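You operate a simulated robot arm through the tools that you are given. There is no shell and no other tool. Be economical: measure what you need, move in short steps, check, and stop when the job is done.

You run a simulated robot arm. Do the job below in one go: nothing can be reset, and whatever is moved stays where it is left.

JOB
Seal the master valve in the tester and bring the display to 6.
Fine: air on once the arm is over it; use the BAR knob; leave it running.

Only the result counts: the job must be done as asked and must still hold three seconds after the hand-in. Knocking over, shifting, dropping, spilling or breaking anything else fails it. Lids that push on must go on centred and level and be pressed home; caps that screw on are set level and turned clockwise until they are tight.

ROBOT AND FRAMES
A 6-joint arm with a two-finger parallel gripper, fixed in place. Base frame: the origin is at the foot of the arm, x ahead of it, y to its left, z up; the work surface is at about z = 0.866. Lengths are in m, angles in degrees, forces in N, time in s.
With the tool pointing down near the work surface it reaches from about 0.26 to 0.68 m from the base axis. Its first joint turns from -66.0 to 66.0 degrees. Payload 2.9 kg.
The tool frame sits at the grasp point between the pads (the TCP): z along the fingers, y along the line on which they close. The tips reach 0.03 m beyond it. The gripper opens to 0.11 m. The fingers are 0.02 m wide and 0.01 m thick; the gripper's body (0.048 by 0.112 m) begins 0.055 m behind the TCP.
Orientation is that of the tool frame in the base frame, as a unit quaternion [x, y, z, w]. With the fingers straight down and closing along the base's y, the tool's x points along the base's -x, its y along +y and its z along -z.

CONTROLS
- The arm moves only by the tool apply_moves. Its arguments are lists of equal length, an entry for each row: "jaw": the finger opening in m, from 0 to 0.11; "delta_pos": the shift along the tool's x, y, z in units of 30 mm (1.0 is 30 mm), a list of three; "turn": the turn, a rotation vector about the tool's x, y, z in units of 8 degrees (1.0 is 8 degrees), a list of three. In form: {"jaw": [jaw, ...], "delta_pos": [[x, y, z], ...], "turn": [[rx, ry, rz], ...]}. A call has 1 to 12 rows; each row shifts and turns the commanded pose from where the row before left it, along the tool's axes as they then stand. A call with a number of a shift or a turn outside -1 to 1 is refused whole. Rows are played at 5 a second. More than 0.05 m and 8.6 degrees between two rows, or a gripper value outside its range, and nothing of the call is played. A pose out of reach is approached as far as the arm can. The call stops where the force on the tool passes 40 N (or 10 N more than at its start, if that is more) or the arm is blocked; 0.2 s more then pass. The fingers move at their own pace (about 0.108 m/s each) and stop on an object; they squeeze with about 36 N. The grip force told is the motor's: it shows also when the fingers shut on nothing. Time passes only in rows, and 0.2 s behind the last, so rows that do not move let the fingers close. It gives the time, the measured TCP pose, the force on the tool (base axes), the opening and the grip force at its end, in the units of the frame above (readings bear some noise).
- Cameras (640 x 400 px; columns grow to the right, rows downward): "scene" is fixed at [0.0955, 0.4466, 1.3929]; the picture's right is [-0.57, -0.82, 0.00], its down [-0.40, 0.28, -0.87] and it looks along [0.71, -0.50, -0.49] (base axes); focal length 241 px, centre (320, 200). "wrist" rides on the gripper at [-0.036, 0, -0.057] in the tool frame; the picture's right is [0.00, -1.00, 0.00], its down [0.97, 0.00, -0.24] and it looks along [0.24, 0.00, 0.97] (tool axes); focal length 218 px, centre (320, 200). There is no depth. A picture from a camera that has moved, and an enlarged one, comes with that camera's place and axes in the base frame and with its lens.
- grab_frame(camera): a new picture of that camera. The clock stands still meanwhile.
- close_up(camera, box): a new picture of the part [left, top, right, bottom] of that camera's present view, enlarged. The clock stands still meanwhile.
- sign_off(): hands the job in; it is judged then, once.

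Go step by step. Nothing tells you positions but the pictures and the camera data: compare them with the known pose of the tool, close in by small moves and look again before you grip or let go. The budget is 120 turns and 68 pictures, counting those below and the enlarged ones. Unless the task says otherwise, let go and move clear before handing in, and close with one line.

The tools are called by a JSON object that holds its "op" and its "data". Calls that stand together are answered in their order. apply_moves: Moves the arm, as the interface text tells. Its arguments: {"type":"object","properties":{"jaw":{"type":"array","items":{"type":"number"}},"delta_pos":{"type":"array","items":{"type":"array","items":{"type":"number"}}},"turn":{"type":"array","items":{"type":"array","items":{"type":"number"}}}},"required":["jaw","delta_pos","turn"]} The other tools are called the same way: grab_frame (camera) takes a picture; close_up (camera, box) takes an enlarged picture of a part of a camera's view; sign_off () hands the job in.

At the start:

```text
clock: 0.0
ee_pos: [0.4556, -0.0514, 1.2276]
orientation: [0.0, 1.0, -0.001, 0.0]
wrist_force: [0.5, 0.7, 0.3]
gripper_width: 0.1099
grip_force: 0.0
```

scene: 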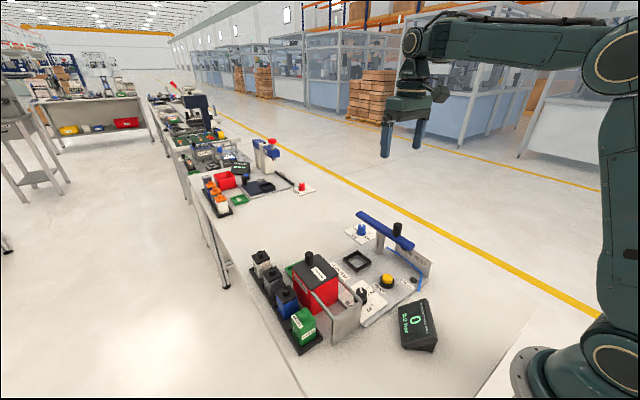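
wrist: 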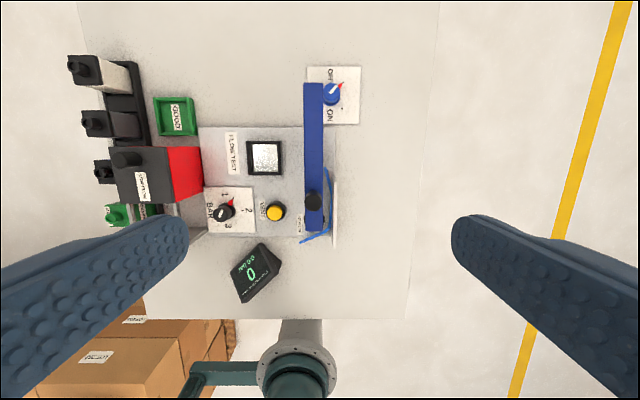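

I see a bench with a flow tester (nest, clamp arm in blue, BAR knob, vent button, ON/OFF air knob), a rack of valves and a red reject box. I'll look closer to read the labels.

{"op": "close_up", "data": {"camera": "scene", "box": [240, 200, 450, 360]}}

{"op": "close_up", "data": {"camera": "wrist", "box": [60, 40, 380, 310]}}

{"op": "close_up", "data": {"camera": "scene", "box": [240, 235, 345, 355]}}

{"op": "close_up", "data": {"camera": "scene", "box": [330, 200, 450, 360]}}

```text
2.50 times, centred on (345, 280) of scene
camera zoom: at [0.0955, 0.4466, 1.3929], right [-0.57, -0.82, 0.0], down [-0.4, 0.28, -0.87], along [0.71, -0.5, -0.49], focal length 602 px, centre (258, 0)
```

zoom: 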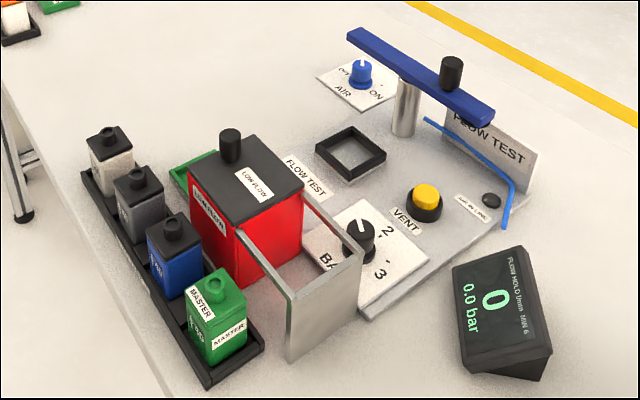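

```text
1.48 times, centred on (220, 175) of wrist
camera zoom: at [0.4922, -0.0509, 1.2847], right [0.0, -1.0, 0.0], down [-0.97, 0.0, 0.24], along [-0.24, 0.0, -0.97], focal length 323 px, centre (468, 237)
```

zoom: 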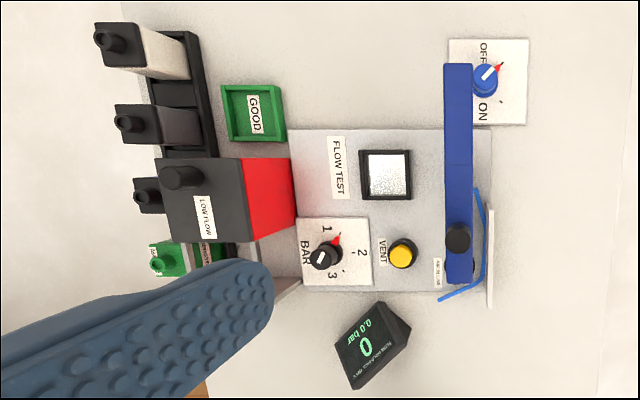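

```text
3.33 times, centred on (292, 295) of scene
camera zoom: at [0.0955, 0.4466, 1.3929], right [-0.57, -0.82, 0.0], down [-0.4, 0.28, -0.87], along [0.71, -0.5, -0.49], focal length 802 px, centre (412, -117)
```

zoom: 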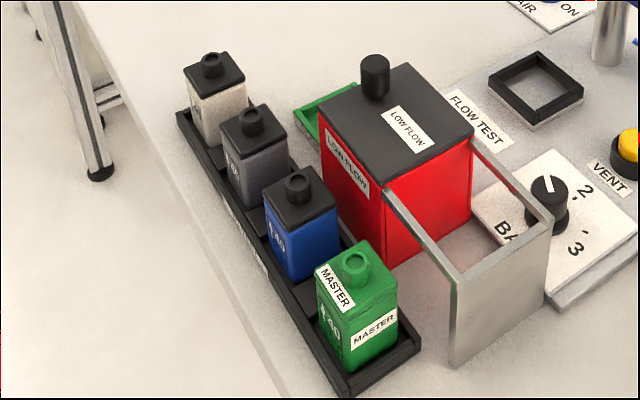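

```text
2.50 times, centred on (390, 280) of scene
camera zoom: at [0.0955, 0.4466, 1.3929], right [-0.57, -0.82, 0.0], down [-0.4, 0.28, -0.87], along [0.71, -0.5, -0.49], focal length 602 px, centre (145, 0)
```

zoom: 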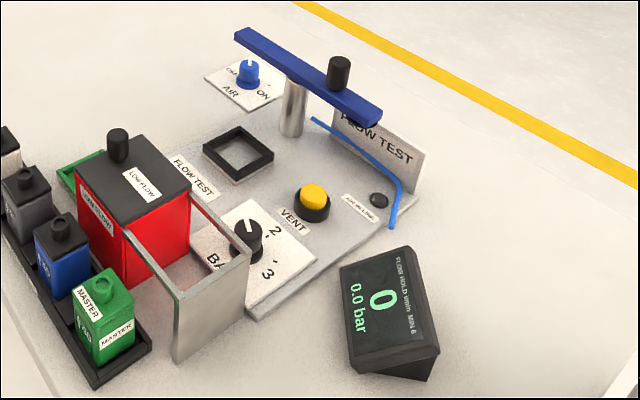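

The green block labelled MASTER is at about (0.38, 0.29) in the rack; nest at about (0.47, 0.05), arm post at about (0.467, -0.04). I'll move the wrist camera above the rack for a better look.

{"op": "apply_moves", "data": {"jaw": [0.11, 0.11, 0.11, 0.11, 0.11, 0.11, 0.11, 0.11, 0.11, 0.11, 0.11], "delta_pos": [[0.1, 1, 0.2], [0.1, 1, 0.2], [0.1, 1, 0.2], [0.1, 1, 0.2], [0.1, 1, 0.2], [0.1, 1, 0.2], [0.1, 1, 0.2], [0.1, 1, 0.2], [0.1, 1, 0.2], [0.1, 1, 0.2], [0, 0, 0]], "turn": [[0, 0, 0], [0, 0, 0], [0, 0, 0], [0, 0, 0], [0, 0, 0], [0, 0, 0], [0, 0, 0], [0, 0, 0], [0, 0, 0], [0, 0, 0], [0, 0, 0]]}}

{"op": "grab_frame", "data": {"camera": "wrist"}}

```text
clock: 2.4
ee_pos: [0.4261, 0.2497, 1.166]
orientation: [0.0, 1.0, 0.0, 0.0]
wrist_force: [-0.5, 0.5, 0.7]
gripper_width: 0.11
grip_force: 0.0
```

```text
61 pictures are left
camera wrist: at [0.4619, 0.2498, 1.2222], right [0.0, -1.0, 0.0], down [-0.97, 0.0, 0.24], along [-0.24, 0.0, -0.97], focal length 218 px, centre (320, 200)
```

wrist: 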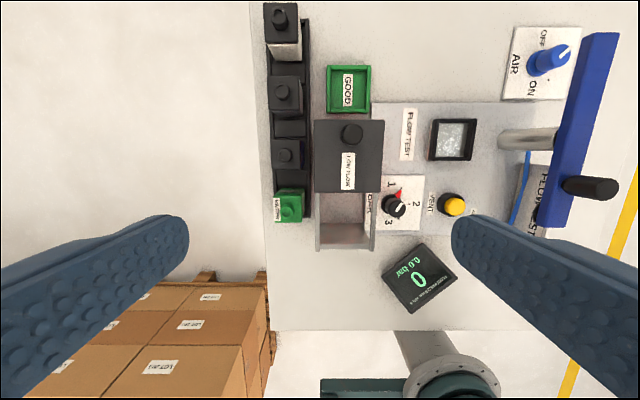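

Good view; I'll enlarge the valve and the tester.

{"op": "close_up", "data": {"camera": "wrist", "box": [250, 130, 410, 260]}}

{"op": "close_up", "data": {"camera": "wrist", "box": [380, 10, 640, 240]}}

```text
3.08 times, centred on (330, 195) of wrist
camera zoom: at [0.4619, 0.2498, 1.2222], right [0.0, -1.0, 0.0], down [-0.97, 0.0, 0.24], along [-0.24, 0.0, -0.97], focal length 672 px, centre (289, 215)
```

zoom: 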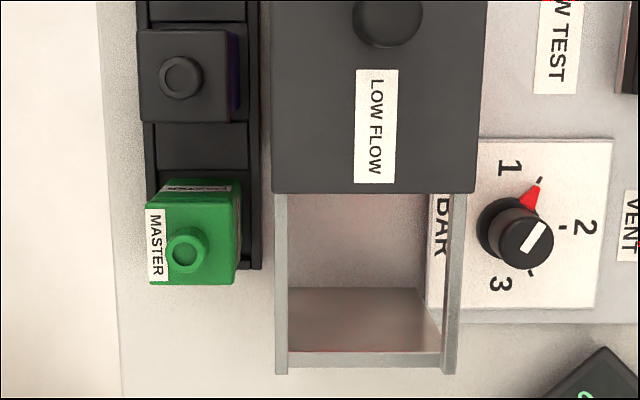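

```text
1.74 times, centred on (510, 125) of wrist
camera zoom: at [0.4619, 0.2498, 1.2222], right [0.0, -1.0, 0.0], down [-0.97, 0.0, 0.24], along [-0.24, 0.0, -0.97], focal length 380 px, centre (-10, 330)
```

zoom: 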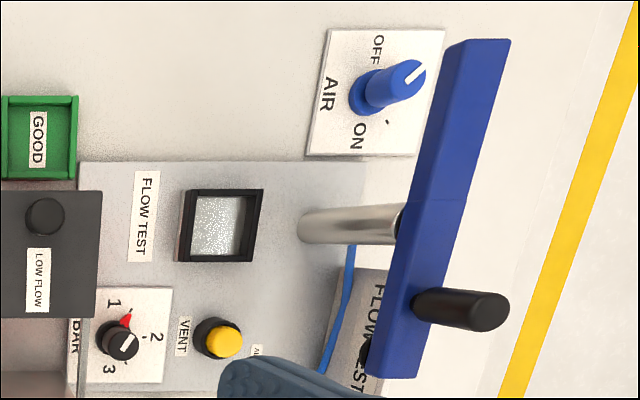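

The green master is about 4 cm square at (0.377, 0.295), with the red box close on its -y side. I'll turn the gripper 90° so it closes along x (room on both sides), then hover over it.

{"op": "apply_moves", "data": {"jaw": [0.11, 0.11, 0.11, 0.11, 0.11, 0.11, 0.11, 0.11, 0.11, 0.11, 0.11, 0.11], "delta_pos": [[0, 0, 0], [0, 0, 0], [0, 0, 0], [0, 0, 0], [0, 0, 0], [0, 0, 0], [0, 0, 0], [0, 0, 0], [0, 0, 0], [0, 0, 0], [0, 0, 0], [0, 0, 0]], "turn": [[0, 0, -1], [0, 0, -1], [0, 0, -1], [0, 0, -1], [0, 0, -1], [0, 0, -1], [0, 0, -1], [0, 0, -1], [0, 0, -1], [0, 0, -1], [0, 0, -1], [0, 0, -0.25]]}}

```text
clock: 5.0
ee_pos: [0.4261, 0.2494, 1.1694]
orientation: [0.707, -0.707, 0.0, 0.0]
wrist_force: [0.5, -0.4, -0.5]
gripper_width: 0.11
grip_force: 0.0
```

Turned. Now moving over the valve at height 1.08 and looking.

{"op": "apply_moves", "data": {"jaw": [0.11, 0.11, 0.11, 0.11], "delta_pos": [[-0.5, 0.55, 1], [-0.5, 0.55, 1], [-0.53, 0.53, 1], [0, 0, 0]], "turn": [[0, 0, 0], [0, 0, 0], [0, 0, 0], [0, 0, 0]]}}

{"op": "grab_frame", "data": {"camera": "wrist"}}

{"op": "grab_frame", "data": {"camera": "scene"}}

```text
clock: 6.0
ee_pos: [0.3775, 0.2947, 1.0766]
orientation: [0.707, -0.707, -0.001, 0.0]
wrist_force: [0.1, 0.1, -0.5]
gripper_width: 0.11
grip_force: 0.1
```

```text
58 pictures are left
camera wrist: at [0.3769, 0.3295, 1.1345], right [1.0, 0.0, 0.0], down [0.0, -0.97, 0.24], along [0.0, -0.24, -0.97], focal length 218 px, centre (320, 200)
```

wrist: 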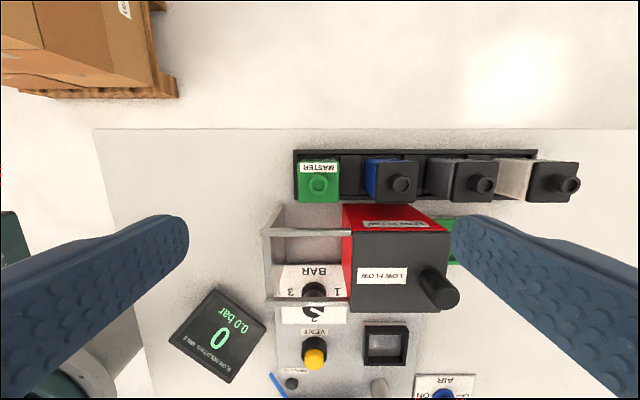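

```text
57 pictures are left
```

scene: 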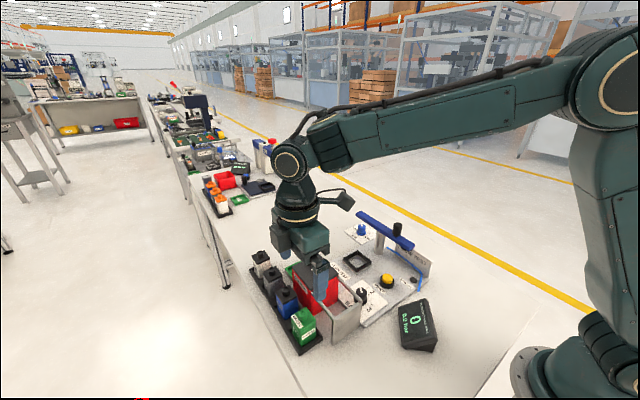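

The gripper is centred above the master to within 2–3 mm. Narrowing the jaw to 6 cm and going down to z≈0.925, then looking before gripping.

{"op": "apply_moves", "data": {"jaw": [0.06, 0.06, 0.06, 0.06, 0.06, 0.06, 0.06], "delta_pos": [[-0.07, 0.03, 0], [0, 0, 1], [0, 0, 1], [0, 0, 1], [0, 0, 1], [0, 0, 1], [0, 0, 0.05]], "turn": [[0, 0, 0], [0, 0, 0], [0, 0, 0], [0, 0, 0], [0, 0, 0], [0, 0, 0], [0, 0, 0]]}}

{"op": "grab_frame", "data": {"camera": "wrist"}}

{"op": "close_up", "data": {"camera": "scene", "box": [240, 235, 360, 355]}}

```text
clock: 7.6
ee_pos: [0.3739, 0.2967, 0.9276]
orientation: [0.708, -0.706, 0.0, 0.0]
wrist_force: [0.6, -0.2, -0.3]
gripper_width: 0.0599
grip_force: 0.0
```

```text
56 pictures are left
camera wrist: at [0.3749, 0.3335, 0.9834], right [1.0, 0.0, 0.0], down [0.0, -0.97, 0.24], along [0.0, -0.24, -0.97], focal length 218 px, centre (320, 200)
```

wrist: 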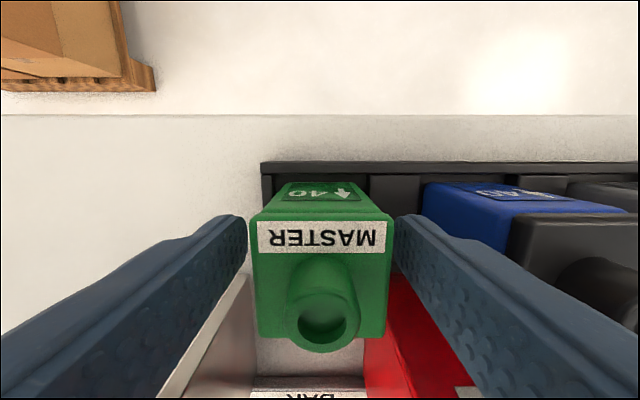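

```text
3.33 times, centred on (300, 295) of scene
camera zoom: at [0.0955, 0.4466, 1.3929], right [-0.57, -0.82, 0.0], down [-0.4, 0.28, -0.87], along [0.71, -0.5, -0.49], focal length 802 px, centre (387, -117)
```

zoom: 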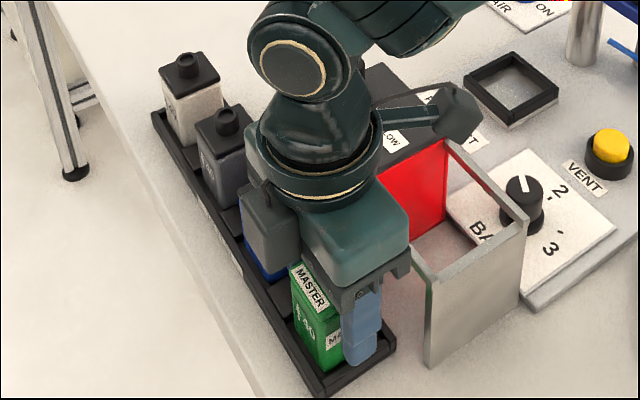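

The fingers straddle the master evenly. A 2.5 mm correction in y, then closing.

{"op": "apply_moves", "data": {"jaw": [0.06, 0.03, 0.03, 0.03, 0.03], "delta_pos": [[0.08, -0.03, 0.08], [0, 0, 0], [0, 0, 0], [0, 0, 0], [0, 0, 0]], "turn": [[0, 0, 0], [0, 0, 0], [0, 0, 0], [0, 0, 0], [0, 0, 0]]}}

```text
clock: 8.8
ee_pos: [0.3767, 0.2947, 0.9243]
orientation: [-0.707, 0.707, 0.001, 0.0]
wrist_force: [0.6, -0.1, 1.0]
gripper_width: 0.0395
grip_force: 35.2
```

Gripped at 39.5 mm. Lifting straight up to about 1.08.

{"op": "apply_moves", "data": {"jaw": [0.03, 0.03, 0.03, 0.03, 0.03, 0.03, 0.03, 0.03], "delta_pos": [[0, 0, -0.4], [0, 0, -0.7], [0, 0, -0.8], [0, 0, -0.8], [0, 0, -0.8], [0, 0, -0.8], [0, 0, -0.9], [0, 0, 0]], "turn": [[0, 0, 0], [0, 0, 0], [0, 0, 0], [0, 0, 0], [0, 0, 0], [0, 0, 0], [0, 0, 0], [0, 0, 0]]}}

{"op": "grab_frame", "data": {"camera": "scene"}}

{"op": "grab_frame", "data": {"camera": "wrist"}}

```text
clock: 10.6
ee_pos: [0.376, 0.2948, 1.0804]
orientation: [0.707, -0.707, -0.001, 0.0]
wrist_force: [0.1, 0.0, 0.1]
gripper_width: 0.0299
grip_force: 0.0
```

```text
54 pictures are left
```

scene: 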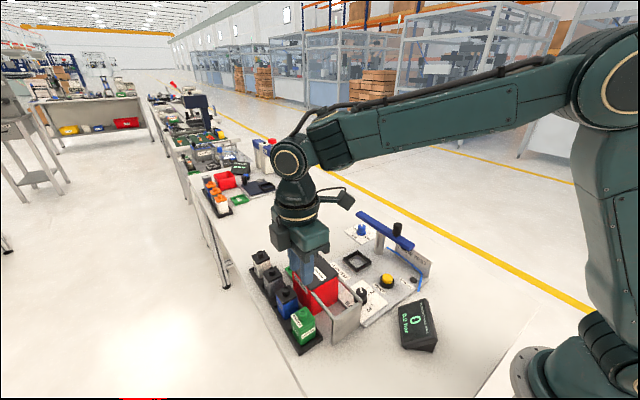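

```text
53 pictures are left
camera wrist: at [0.3762, 0.3303, 1.1378], right [1.0, 0.0, 0.0], down [0.0, -0.97, 0.24], along [0.0, -0.24, -0.97], focal length 218 px, centre (320, 200)
```

wrist: 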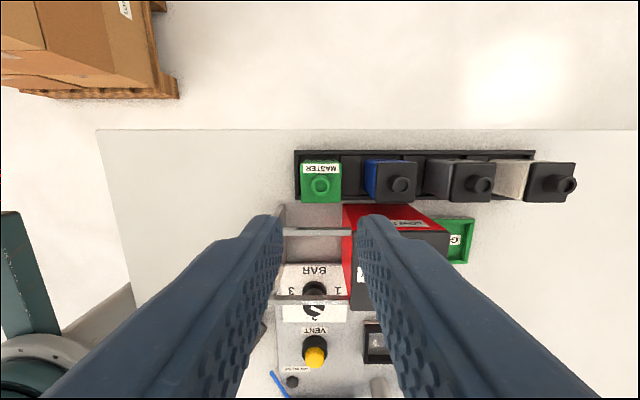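

The valve slipped out and is still upright in the rack. I'll regrip deeper with full closing command, and lift more gently.

{"op": "apply_moves", "data": {"jaw": [0.06, 0.06, 0.06, 0.06, 0.06, 0.06, 0.06], "delta_pos": [[0, 0, 0], [0, 0, 1], [0, 0, 1], [0, 0, 1], [0, 0, 1], [0, 0, 1], [0, 0, 0.35]], "turn": [[0, 0, 0], [0, 0, 0], [0, 0, 0], [0, 0, 0], [0, 0, 0], [0, 0, 0], [0, 0, 0]]}}

{"op": "grab_frame", "data": {"camera": "wrist"}}

{"op": "close_up", "data": {"camera": "scene", "box": [270, 275, 350, 355]}}

```text
clock: 12.2
ee_pos: [0.3743, 0.2945, 0.9202]
orientation: [-0.707, 0.707, 0.0, 0.0]
wrist_force: [0.0, -0.7, -0.1]
gripper_width: 0.0602
grip_force: 0.1
```

```text
52 pictures are left
camera wrist: at [0.3764, 0.3305, 0.9767], right [1.0, 0.0, 0.0], down [0.0, -0.97, 0.24], along [0.0, -0.24, -0.97], focal length 218 px, centre (320, 200)
```

wrist: 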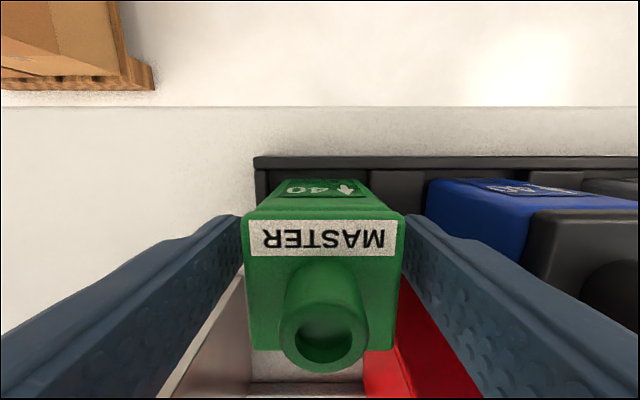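

```text
5.00 times, centred on (310, 315) of scene
camera zoom: at [0.0955, 0.4466, 1.3929], right [-0.57, -0.82, 0.0], down [-0.4, 0.28, -0.87], along [0.71, -0.5, -0.49], focal length 1203 px, centre (370, -375)
```

zoom: 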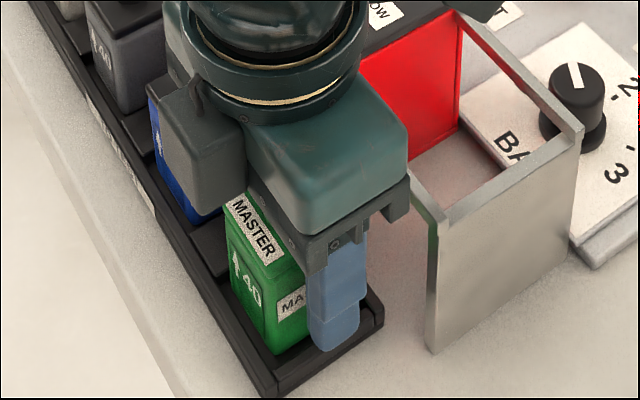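

Going 5 mm deeper, closing fully, then a short slow test lift.

{"op": "apply_moves", "data": {"jaw": [0.06, 0.06, 0.0, 0.0, 0.0, 0.0, 0.0, 0.0, 0.0, 0.0], "delta_pos": [[0, -0.05, 0.08], [0, 0, 0.08], [0, 0, 0], [0, 0, 0], [0, 0, 0], [0, 0, 0], [0, 0, -0.1], [0, 0, -0.1], [0, 0, -0.1], [0, 0, -0.1]], "turn": [[0, 0, 0], [0, 0, 0], [0, 0, 0], [0, 0, 0], [0, 0, 0], [0, 0, 0], [0, 0, 0], [0, 0, 0], [0, 0, 0], [0, 0, 0]]}}

{"op": "close_up", "data": {"camera": "scene", "box": [270, 275, 350, 355]}}

```text
clock: 14.4
ee_pos: [0.3782, 0.2946, 0.9265]
orientation: [0.708, -0.707, 0.0, 0.0]
wrist_force: [-0.3, 0.3, -0.9]
gripper_width: 0.0396
grip_force: 36.4
```

```text
5.00 times, centred on (310, 315) of scene
camera zoom: at [0.0955, 0.4466, 1.3929], right [-0.57, -0.82, 0.0], down [-0.4, 0.28, -0.87], along [0.71, -0.5, -0.49], focal length 1203 px, centre (370, -375)
```

zoom: 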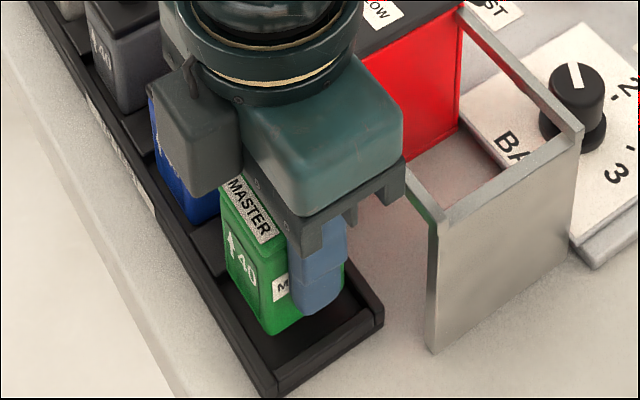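

It lifts now. Continuing up slowly.

{"op": "apply_moves", "data": {"jaw": [0, 0, 0, 0, 0, 0, 0, 0, 0, 0, 0, 0], "delta_pos": [[0, 0, -0.2], [0, 0, -0.3], [0, 0, -0.4], [0, 0, -0.5], [0, 0, -0.6], [0, 0, -0.6], [0, 0, -0.6], [0, 0, -0.6], [0, 0, -0.5], [0, 0, -0.4], [0, 0, -0.3], [0, 0, 0]], "turn": [[0, 0, 0], [0, 0, 0], [0, 0, 0], [0, 0, 0], [0, 0, 0], [0, 0, 0], [0, 0, 0], [0, 0, 0], [0, 0, 0], [0, 0, 0], [0, 0, 0], [0, 0, 0]]}}

{"op": "grab_frame", "data": {"camera": "scene"}}

{"op": "grab_frame", "data": {"camera": "wrist"}}

```text
clock: 17.0
ee_pos: [0.3794, 0.2936, 1.0752]
orientation: [0.707, -0.707, -0.001, 0.0]
wrist_force: [-0.7, 0.0, -1.7]
gripper_width: 0.0396
grip_force: 36.1
```

```text
49 pictures are left
```

scene: 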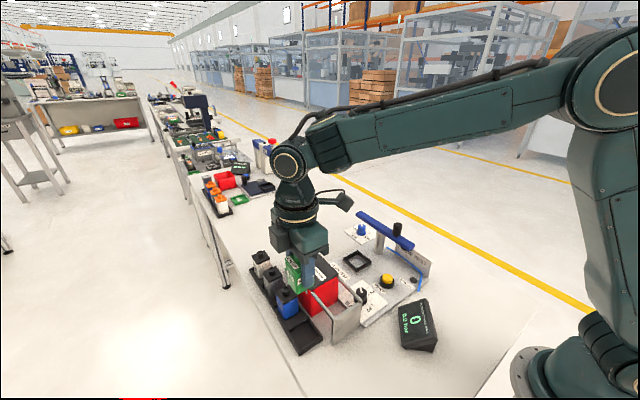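

```text
48 pictures are left
camera wrist: at [0.3784, 0.3304, 1.1331], right [1.0, 0.0, 0.0], down [0.0, -0.97, 0.24], along [0.0, -0.24, -0.97], focal length 218 px, centre (320, 200)
```

wrist: 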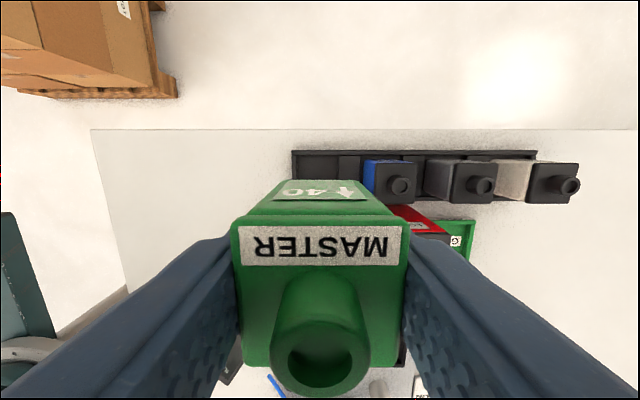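

Held firmly. Enlarging the nest in the fixed view to fix its position and depth.

{"op": "close_up", "data": {"camera": "scene", "box": [330, 235, 390, 285]}}

{"op": "close_up", "data": {"camera": "scene", "box": [340, 200, 440, 280]}}

```text
8.00 times, centred on (360, 260) of scene
camera zoom: at [0.0955, 0.4466, 1.3929], right [-0.57, -0.82, 0.0], down [-0.4, 0.28, -0.87], along [0.71, -0.5, -0.49], focal length 1925 px, centre (0, -280)
```

zoom: 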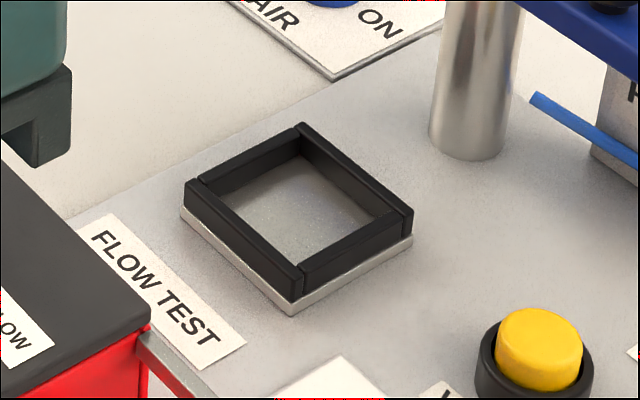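

```text
5.00 times, centred on (390, 240) of scene
camera zoom: at [0.0955, 0.4466, 1.3929], right [-0.57, -0.82, 0.0], down [-0.4, 0.28, -0.87], along [0.71, -0.5, -0.49], focal length 1203 px, centre (-30, 0)
```

zoom: 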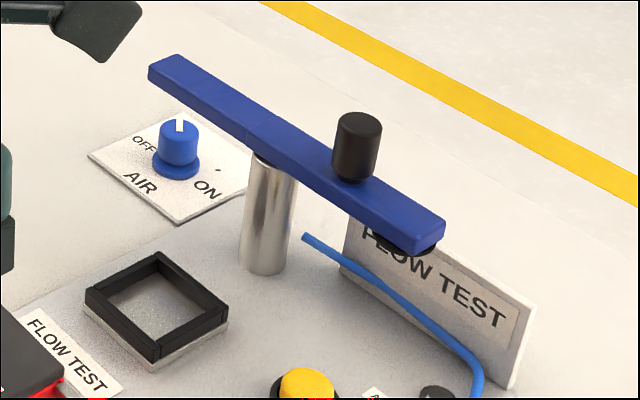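

The nest is a 12 mm-deep black frame at about (0.471, 0.048). I'll carry the valve past it at a safe height, so the wrist camera can see the nest clear of the held valve.

{"op": "apply_moves", "data": {"jaw": [0, 0, 0, 0, 0, 0, 0, 0, 0, 0, 0, 0], "delta_pos": [[0.4, -0.1, -0.6], [0.9, -0.25, -0.4], [1, -0.28, 0], [1, -0.28, 0], [1, -0.28, 0], [1, -0.28, 0], [1, -0.28, 0], [1, -0.28, 0], [1, -0.28, 0], [1, -0.28, 0], [1, -0.28, 0], [0.5, -0.2, 0]], "turn": [[0, 0, 0], [0, 0, 0], [0, 0, 0], [0, 0, 0], [0, 0, 0], [0, 0, 0], [0, 0, 0], [0, 0, 0], [0, 0, 0], [0, 0, 0], [0, 0, 0], [0, 0, 0]]}}

{"op": "grab_frame", "data": {"camera": "wrist"}}

{"op": "close_up", "data": {"camera": "wrist", "box": [240, 60, 400, 160]}}

```text
clock: 19.6
ee_pos: [0.4723, -0.0309, 1.1058]
orientation: [-0.707, 0.708, 0.0, 0.0]
wrist_force: [-0.4, -0.1, -0.6]
gripper_width: 0.0393
grip_force: 35.9
```

```text
45 pictures are left
camera wrist: at [0.4724, 0.0057, 1.1639], right [1.0, 0.0, 0.0], down [0.0, -0.97, 0.24], along [0.0, -0.24, -0.97], focal length 218 px, centre (320, 200)
```

wrist: 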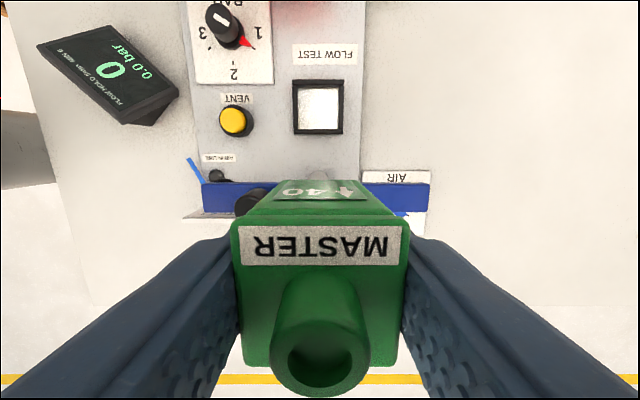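

```text
4.00 times, centred on (320, 110) of wrist
camera zoom: at [0.4724, 0.0057, 1.1639], right [1.0, 0.0, 0.0], down [0.0, -0.97, 0.24], along [0.0, -0.24, -0.97], focal length 873 px, centre (320, 560)
```

zoom: 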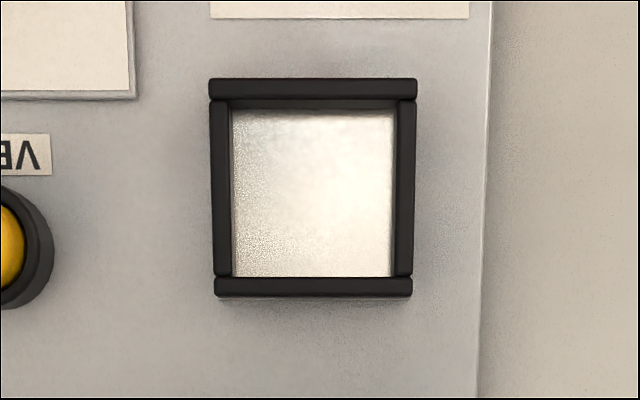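

Nest centre is at about (0.470, 0.049), inner size 49 mm. Moving above it and descending partway (valve bottom just above the rim), then checking.

{"op": "apply_moves", "data": {"jaw": [0, 0, 0, 0, 0, 0, 0, 0, 0, 0], "delta_pos": [[-0.7, 0.02, 0], [-0.9, 0.02, 0], [-0.8, 0.03, 0], [-0.33, 0, 0], [0, 0, 0.8], [0, 0, 1], [0, 0, 1], [0, 0, 1], [0, 0, 0.8], [0, 0, 0]], "turn": [[0, 0, 0], [0, 0, 0], [0, 0, 0], [0, 0, 0], [0, 0, 0], [0, 0, 0], [0, 0, 0], [0, 0, 0], [0, 0, 0], [0, 0, 0]]}}

{"op": "close_up", "data": {"camera": "scene", "box": [320, 200, 420, 290]}}

{"op": "grab_frame", "data": {"camera": "wrist"}}

```text
clock: 21.8
ee_pos: [0.4681, 0.0513, 0.9683]
orientation: [-0.707, 0.708, 0.0, 0.0]
wrist_force: [-0.7, 1.0, -1.0]
gripper_width: 0.0397
grip_force: 35.9
```

```text
4.44 times, centred on (370, 245) of scene
camera zoom: at [0.0955, 0.4466, 1.3929], right [-0.57, -0.82, 0.0], down [-0.4, 0.28, -0.87], along [0.71, -0.5, -0.49], focal length 1069 px, centre (98, 0)
```

zoom: 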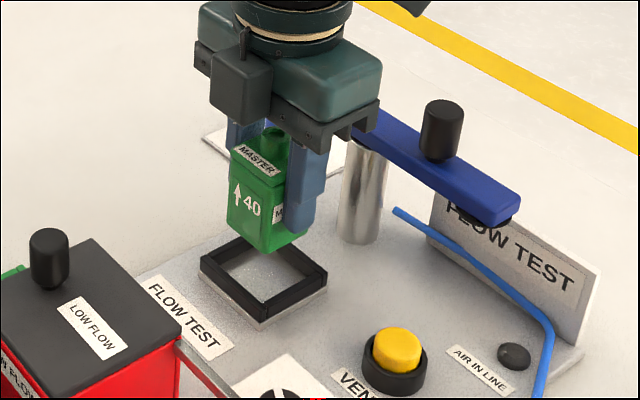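

```text
42 pictures are left
camera wrist: at [0.469, 0.0878, 1.0248], right [1.0, 0.0, 0.0], down [0.0, -0.97, 0.24], along [0.0, -0.24, -0.97], focal length 218 px, centre (320, 200)
```

wrist: 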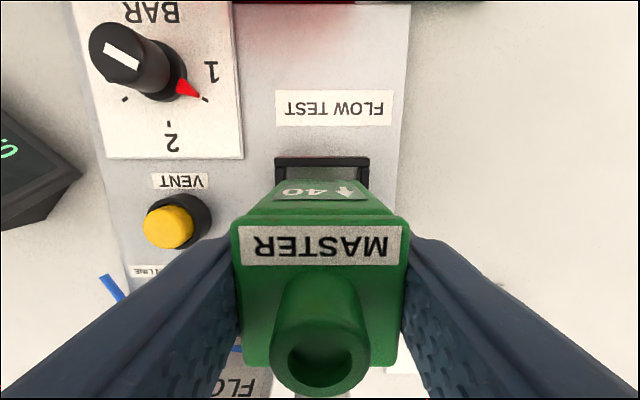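

Well aligned (within 1–2 mm). Lowering into the nest.

{"op": "apply_moves", "data": {"jaw": [0, 0, 0, 0, 0], "delta_pos": [[-0.02, -0.03, 0.4], [0, 0, 0.4], [0, 0, 0.3], [0, 0, 0.2], [0, 0, 0]], "turn": [[0, 0, 0], [0, 0, 0], [0, 0, 0], [0, 0, 0], [0, 0, 0]]}}

{"op": "close_up", "data": {"camera": "scene", "box": [330, 215, 400, 285]}}

```text
clock: 23.0
ee_pos: [0.4692, 0.0532, 0.9296]
orientation: [0.707, -0.707, -0.001, 0.001]
wrist_force: [-0.2, 0.5, -1.9]
gripper_width: 0.0396
grip_force: 35.8
```

```text
5.71 times, centred on (365, 250) of scene
camera zoom: at [0.0955, 0.4466, 1.3929], right [-0.57, -0.82, 0.0], down [-0.4, 0.28, -0.87], along [0.71, -0.5, -0.49], focal length 1375 px, centre (63, -86)
```

zoom: 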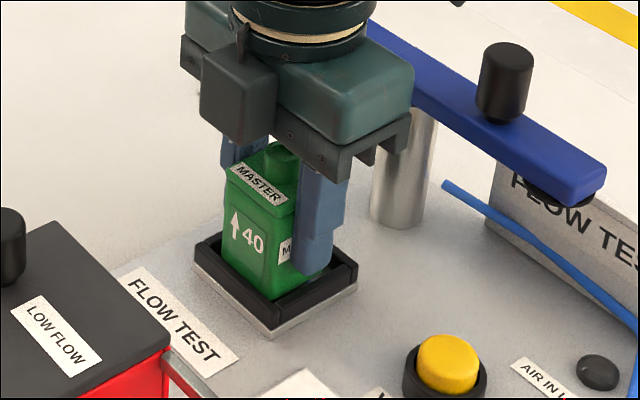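

Inside the frame, a few millimetres above the floor. Lowering in 1.5 mm steps while watching the force.

{"op": "apply_moves", "data": {"jaw": [0, 0, 0, 0], "delta_pos": [[0, 0, 0.05], [0, 0, 0.05], [0, 0, 0.05], [0, 0, 0]], "turn": [[0, 0, 0], [0, 0, 0], [0, 0, 0], [0, 0, 0]]}}

```text
clock: 24.0
ee_pos: [0.4695, 0.0538, 0.9249]
orientation: [-0.707, 0.707, -0.001, 0.0]
wrist_force: [-0.1, 0.7, -0.8]
gripper_width: 0.0395
grip_force: 36.1
```

{"op": "apply_moves", "data": {"jaw": [0, 0, 0], "delta_pos": [[0, 0, 0.04], [0, 0, 0.04], [0, 0, 0]], "turn": [[0, 0, 0], [0, 0, 0], [0, 0, 0]]}}

{"op": "close_up", "data": {"camera": "scene", "box": [340, 235, 390, 280]}}

{"op": "grab_frame", "data": {"camera": "wrist"}}

```text
clock: 24.8
ee_pos: [0.4697, 0.0529, 0.9232]
orientation: [0.707, -0.707, 0.001, 0.0]
wrist_force: [-1.5, -1.1, 8.8]
gripper_width: 0.0395
grip_force: 36.0
```

```text
8.89 times, centred on (365, 258) of scene
camera zoom: at [0.0953, 0.4465, 1.393], right [-0.57, -0.82, 0.0], down [-0.4, 0.28, -0.87], along [0.71, -0.5, -0.49], focal length 2139 px, centre (-80, -311)
```

zoom: 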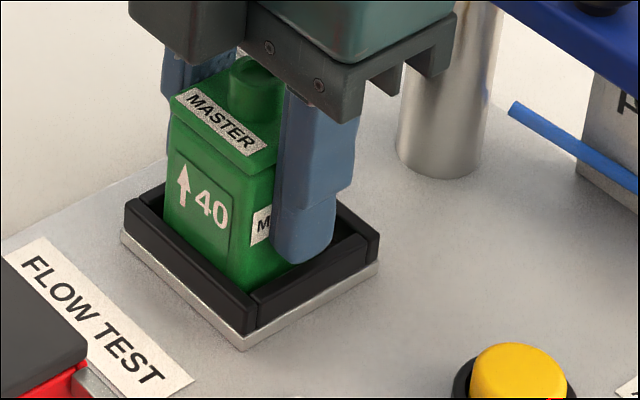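

```text
39 pictures are left
camera wrist: at [0.47, 0.0897, 0.9801], right [1.0, 0.0, 0.0], down [0.0, -0.97, 0.24], along [0.0, -0.24, -0.97], focal length 218 px, centre (320, 200)
```

wrist: 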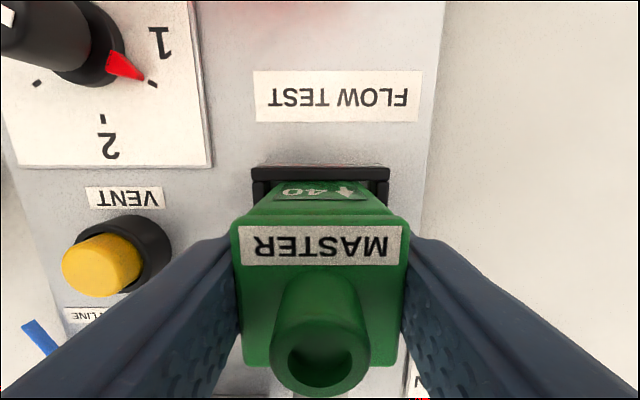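

Contact felt (≈9 N), valve seated and central. Releasing gently and looking.

{"op": "apply_moves", "data": {"jaw": [0.045, 0.05, 0.06, 0.06], "delta_pos": [[0, 0, 0], [0, 0, 0], [0, 0, 0], [0, 0, 0]], "turn": [[0, 0, 0], [0, 0, 0], [0, 0, 0], [0, 0, 0]]}}

{"op": "close_up", "data": {"camera": "scene", "box": [340, 235, 390, 280]}}

```text
clock: 25.8
ee_pos: [0.4694, 0.0539, 0.9222]
orientation: [-0.707, 0.707, 0.0, -0.001]
wrist_force: [-0.1, 0.4, -0.2]
gripper_width: 0.0601
grip_force: 0.0
```

```text
8.89 times, centred on (365, 258) of scene
camera zoom: at [0.0955, 0.4466, 1.3929], right [-0.57, -0.82, 0.0], down [-0.4, 0.28, -0.87], along [0.71, -0.5, -0.49], focal length 2139 px, centre (-80, -311)
```

zoom: 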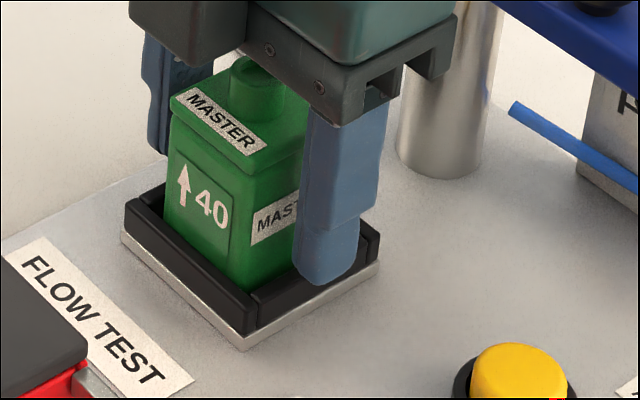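

Seated. Backing up and viewing from above.

{"op": "apply_moves", "data": {"jaw": [0.06, 0.06, 0.06, 0.06, 0.06, 0.06, 0.06, 0.06, 0.06], "delta_pos": [[0, 0, -0.3], [0, 0, -0.7], [0, 0, -1], [0, 0, -1], [0, 0, -1], [0, 0, -1], [0, 0, -1], [0, 0, -0.5], [0, 0, 0]], "turn": [[0, 0, 0], [0, 0, 0], [0, 0, 0], [0, 0, 0], [0, 0, 0], [0, 0, 0], [0, 0, 0], [0, 0, 0], [0, 0, 0]]}}

{"op": "grab_frame", "data": {"camera": "wrist"}}

{"op": "close_up", "data": {"camera": "scene", "box": [330, 195, 450, 285]}}

```text
clock: 27.8
ee_pos: [0.4673, 0.0548, 1.1183]
orientation: [-0.707, 0.707, 0.0, -0.001]
wrist_force: [0.0, 0.6, -0.3]
gripper_width: 0.0599
grip_force: 0.0
```

```text
37 pictures are left
camera wrist: at [0.4685, 0.0904, 1.1754], right [1.0, 0.0, 0.0], down [0.0, -0.97, 0.24], along [0.0, -0.24, -0.97], focal length 218 px, centre (320, 200)
```

wrist: 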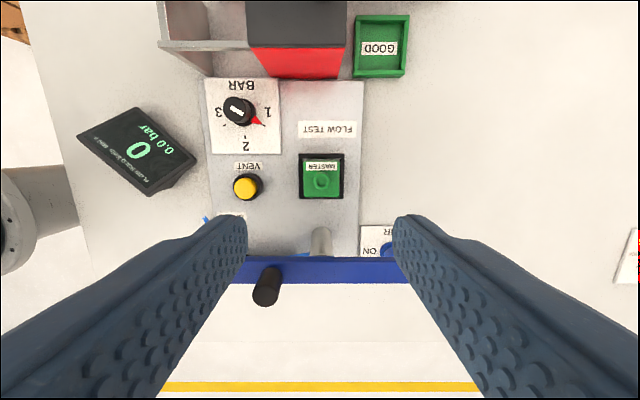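

```text
4.44 times, centred on (390, 240) of scene
camera zoom: at [0.0955, 0.4466, 1.3929], right [-0.57, -0.82, 0.0], down [-0.4, 0.28, -0.87], along [0.71, -0.5, -0.49], focal length 1069 px, centre (9, 22)
```

zoom: 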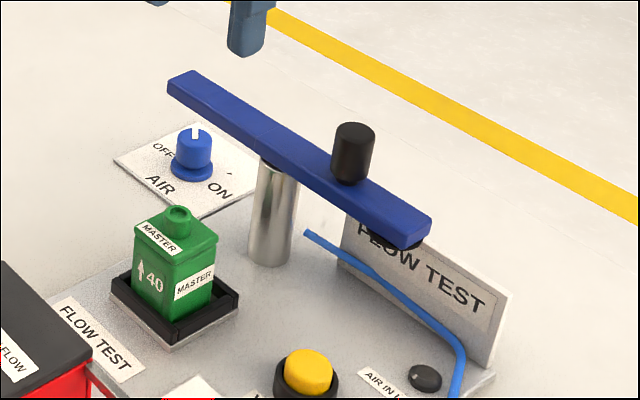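

Valve sits nicely. The clamp arm (pivot ≈ (0.470, -0.042)) has a black handle at ≈ (0.422, -0.042), z 0.973–1.008. I'll hover over the handle.

{"op": "apply_moves", "data": {"jaw": [0.06, 0.06, 0.06, 0.06, 0.06, 0.06], "delta_pos": [[0.8, 0.38, 0], [0.8, 0.38, 0], [0.8, 0.38, 0], [0.8, 0.38, 0.4], [0, 0, 0.9], [0, 0, 0.7]], "turn": [[0, 0, 0], [0, 0, 0], [0, 0, 0], [0, 0, 0], [0, 0, 0], [0, 0, 0]]}}

{"op": "grab_frame", "data": {"camera": "wrist"}}

{"op": "close_up", "data": {"camera": "scene", "box": [330, 185, 450, 275]}}

```text
clock: 29.2
ee_pos: [0.4254, -0.0439, 1.058]
orientation: [-0.707, 0.707, 0.0, 0.0]
wrist_force: [0.2, -0.6, -0.2]
gripper_width: 0.0597
grip_force: 0.1
```

```text
35 pictures are left
camera wrist: at [0.4247, -0.0067, 1.1149], right [1.0, 0.0, 0.0], down [0.0, -0.97, 0.24], along [0.0, -0.24, -0.97], focal length 218 px, centre (320, 200)
```

wrist: 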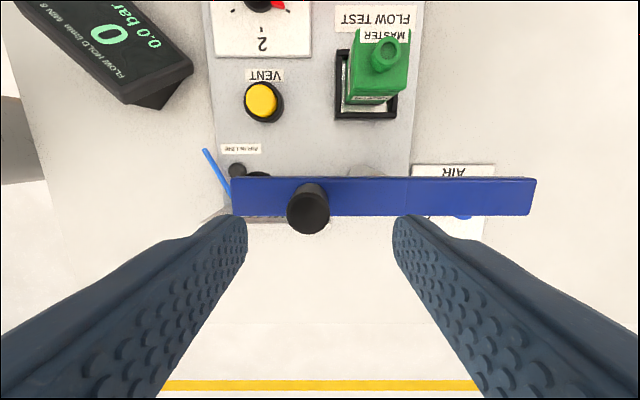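

```text
4.44 times, centred on (390, 230) of scene
camera zoom: at [0.0955, 0.4466, 1.3929], right [-0.57, -0.82, 0.0], down [-0.4, 0.28, -0.87], along [0.71, -0.5, -0.49], focal length 1069 px, centre (9, 67)
```

zoom: 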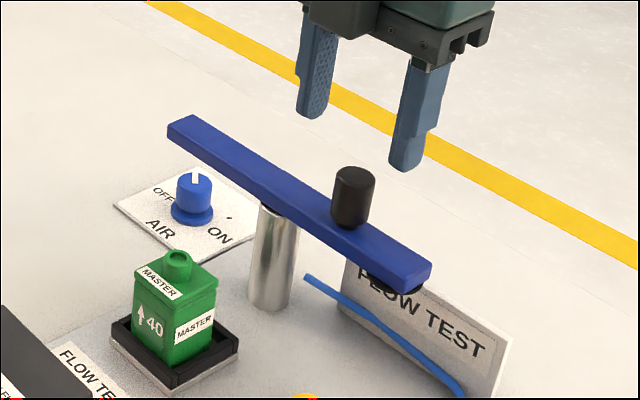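

Handle refined to (0.4185, -0.040), radius ≈ 0.05 from the pivot (0.469, -0.040). Lowering around it and gripping.

{"op": "apply_moves", "data": {"jaw": [0.06, 0.06, 0.06, 0.06, 0.0, 0.0, 0.0], "delta_pos": [[-0.12, 0.2, 0], [0, 0, 0.8], [0, 0, 0.6], [0, 0, 0.2], [0, 0, 0], [0, 0, 0], [0, 0, 0]], "turn": [[0, 0, 0], [0, 0, 0], [0, 0, 0], [0, 0, 0], [0, 0, 0], [0, 0, 0], [0, 0, 0]]}}

{"op": "close_up", "data": {"camera": "scene", "box": [330, 185, 450, 275]}}

```text
clock: 30.8
ee_pos: [0.4189, -0.0393, 1.0088]
orientation: [-0.706, 0.708, 0.0, 0.0]
wrist_force: [-1.6, -0.1, -4.0]
gripper_width: 0.0239
grip_force: 45.4
```

```text
4.44 times, centred on (390, 230) of scene
camera zoom: at [0.0955, 0.4466, 1.3929], right [-0.57, -0.82, 0.0], down [-0.4, 0.28, -0.87], along [0.71, -0.5, -0.49], focal length 1069 px, centre (9, 67)
```

zoom: 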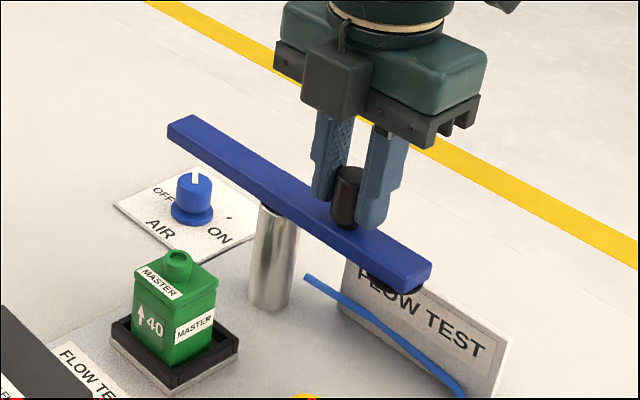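

Handle gripped. Swinging the arm clockwise (toward the nest) about its pivot, first 24° as a test.

{"op": "apply_moves", "data": {"jaw": [0, 0, 0, 0], "delta_pos": [[-0.2343, -0.0164, 0], [-0.2343, -0.0164, 0], [-0.2343, -0.0164, 0], [0, 0, 0]], "turn": [[0, 0, 1], [0, 0, 1], [0, 0, 1], [0, 0, 0]]}}

{"op": "close_up", "data": {"camera": "scene", "box": [330, 185, 450, 275]}}

```text
clock: 31.8
ee_pos: [0.4226, -0.0177, 1.0095]
orientation: [-0.543, 0.839, 0.0, 0.001]
wrist_force: [17.7, -1.5, -8.5]
gripper_width: 0.0237
grip_force: 45.2
```

```text
4.44 times, centred on (390, 230) of scene
camera zoom: at [0.0961, 0.4466, 1.3929], right [-0.57, -0.82, 0.0], down [-0.4, 0.28, -0.87], along [0.71, -0.5, -0.49], focal length 1069 px, centre (9, 67)
```

zoom: 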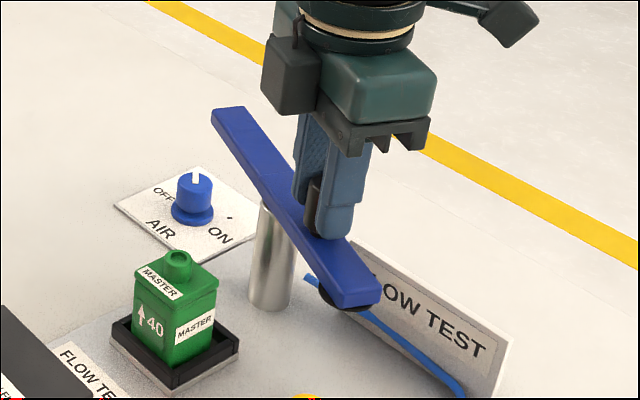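

The arm swings freely; some radial force suggests a slightly smaller radius. Adjusting and continuing.

{"op": "apply_moves", "data": {"jaw": [0, 0, 0, 0, 0], "delta_pos": [[-0.215, -0.04, 0], [-0.2167, -0.023, 0], [-0.2167, -0.023, 0], [-0.2167, -0.023, 0], [0, 0, 0]], "turn": [[0, 0, 1], [0, 0, 1], [0, 0, 1], [0, 0, 1], [0, 0, 0]]}}

```text
clock: 33.0
ee_pos: [0.4395, 0.0006, 1.0092]
orientation: [-0.292, 0.957, 0.0, -0.001]
wrist_force: [6.6, -3.0, -0.4]
gripper_width: 0.0237
grip_force: 45.0
```

{"op": "apply_moves", "data": {"jaw": [0, 0, 0, 0, 0], "delta_pos": [[-0.22, -0.023, 0], [-0.22, -0.023, 0], [-0.22, -0.023, 0], [-0.22, -0.023, 0], [0, 0, 0]], "turn": [[0, 0, 1], [0, 0, 1], [0, 0, 1], [0, 0, 1], [0, 0, 0]]}}

{"op": "close_up", "data": {"camera": "scene", "box": [330, 185, 450, 275]}}

{"op": "grab_frame", "data": {"camera": "wrist"}}

```text
clock: 34.2
ee_pos: [0.4653, 0.0096, 1.0099]
orientation: [-0.019, 1.0, 0.001, 0.0]
wrist_force: [-0.8, 22.3, 10.5]
gripper_width: 0.0238
grip_force: 44.8
```

```text
4.44 times, centred on (390, 230) of scene
camera zoom: at [0.0953, 0.4472, 1.3927], right [-0.57, -0.82, 0.0], down [-0.4, 0.28, -0.87], along [0.71, -0.5, -0.49], focal length 1069 px, centre (9, 67)
```

zoom: 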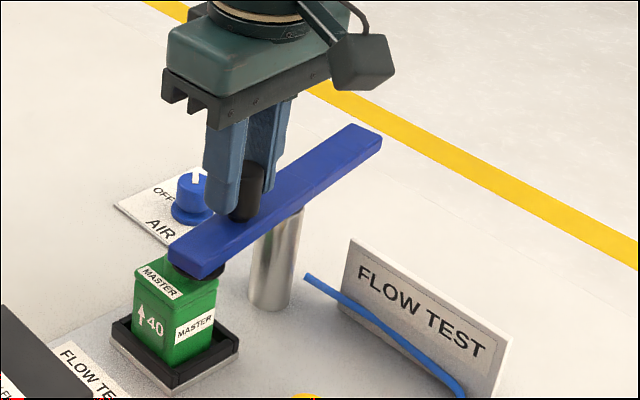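

```text
30 pictures are left
camera wrist: at [0.5018, 0.0111, 1.0667], right [0.04, -1.0, 0.0], down [-0.97, -0.04, 0.24], along [-0.24, -0.01, -0.97], focal length 218 px, centre (320, 200)
```

wrist: 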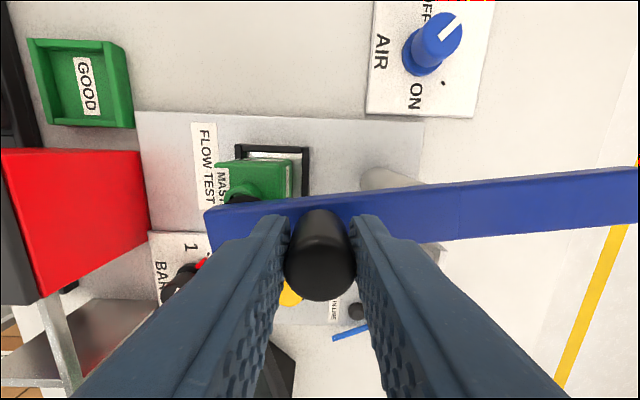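

The arm is nearly over the valve. I'll ease the grip to relax side force and look at its alignment.

{"op": "apply_moves", "data": {"jaw": [0.034, 0.034, 0.034], "delta_pos": [[0, 0, 0], [0, 0, 0], [0, 0, 0]], "turn": [[0, 0, 0], [0, 0, 0], [0, 0, 0.27]]}}

{"op": "apply_moves", "data": {"jaw": [0.05, 0.05, 0.05, 0.05, 0.05, 0.05], "delta_pos": [[0, 0, -0.3], [0, 0, -0.7], [0, 0, -1], [0, 0, -1], [-0.5, 0, -1], [-0.5, 0, 0]], "turn": [[0, 0, 0], [0, 0, 0], [0, 0, 0], [0, 0, 0], [0, 0, 0], [0, 0, 0]]}}

{"op": "grab_frame", "data": {"camera": "wrist"}}

{"op": "close_up", "data": {"camera": "scene", "box": [335, 215, 425, 280]}}

```text
clock: 35.0
ee_pos: [0.4662, 0.0072, 1.0101]
orientation: [0.002, 1.0, 0.0, 0.0]
wrist_force: [-0.6, 0.1, -0.3]
gripper_width: 0.0341
grip_force: 0.0
```

```text
clock: 36.4
ee_pos: [0.4954, 0.006, 1.1307]
orientation: [0.002, 1.0, 0.0, -0.001]
wrist_force: [0.4, -0.2, -0.3]
gripper_width: 0.05
grip_force: 0.1
```

```text
29 pictures are left
camera wrist: at [0.5315, 0.0064, 1.1875], right [0.0, -1.0, 0.0], down [-0.97, 0.0, 0.24], along [-0.24, 0.0, -0.97], focal length 218 px, centre (320, 200)
```

wrist: 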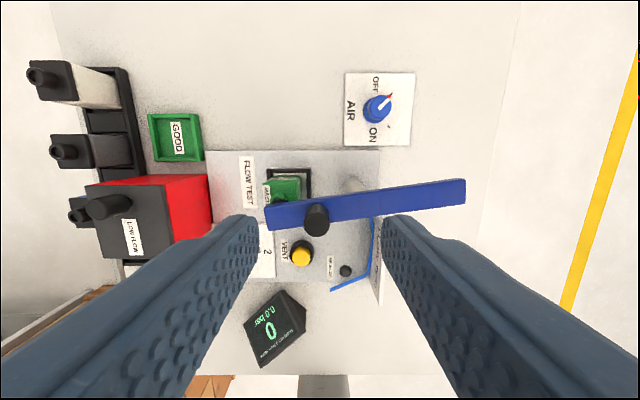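

```text
6.15 times, centred on (380, 248) of scene
camera zoom: at [0.0955, 0.4466, 1.3929], right [-0.57, -0.82, 0.0], down [-0.4, 0.28, -0.87], along [0.71, -0.5, -0.49], focal length 1481 px, centre (-49, -92)
```

zoom: 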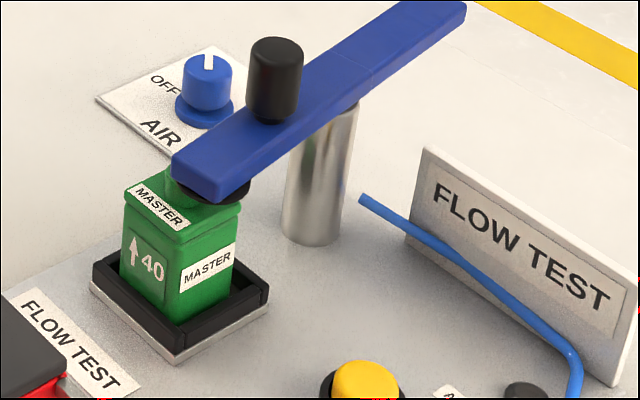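

The arm is about 6–7° short of square over the nest (handle at ≈ (0.465, 0.010)). I'll regrip the handle and finish the swing.

{"op": "apply_moves", "data": {"jaw": [0.05, 0.05, 0.05, 0.05, 0.05, 0.05, 0.05], "delta_pos": [[0.5, 0.1, 0], [0.5, 0, 0], [0, 0, 1], [0, 0, 1], [0, 0, 1], [0, 0, 0.7], [0, 0, 0.3]], "turn": [[0, 0, -0.8], [0, 0, 0], [0, 0, 0], [0, 0, 0], [0, 0, 0], [0, 0, 0], [0, 0, 0]]}}

{"op": "apply_moves", "data": {"jaw": [0, 0, 0, 0, 0, 0, 0], "delta_pos": [[0, 0, 0], [0, 0, 0], [0, 0, 0], [-0.07, 0, 0], [-0.07, 0, 0], [-0.06, 0, 0], [0, 0, 0]], "turn": [[0, 0, 0], [0, 0, 0], [0, 0, 0], [0, 0, 0.27], [0, 0, 0.27], [0, 0, 0.26], [0, 0, 0]]}}

{"op": "close_up", "data": {"camera": "scene", "box": [335, 200, 425, 280]}}

```text
clock: 38.0
ee_pos: [0.4648, 0.0089, 1.0088]
orientation: [-0.054, 0.999, 0.0, 0.0]
wrist_force: [-0.5, 1.1, -0.2]
gripper_width: 0.0505
grip_force: 0.1
```

```text
clock: 39.6
ee_pos: [0.471, 0.0096, 1.0092]
orientation: [0.0, 1.0, 0.0, -0.001]
wrist_force: [-0.9, 12.5, -10.4]
gripper_width: 0.0234
grip_force: 45.0
```

```text
5.00 times, centred on (380, 240) of scene
camera zoom: at [0.0956, 0.4469, 1.3928], right [-0.57, -0.82, 0.0], down [-0.4, 0.28, -0.87], along [0.71, -0.5, -0.49], focal length 1203 px, centre (20, 0)
```

zoom: 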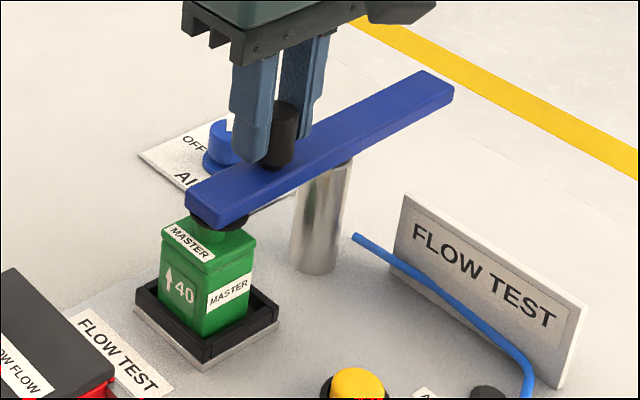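

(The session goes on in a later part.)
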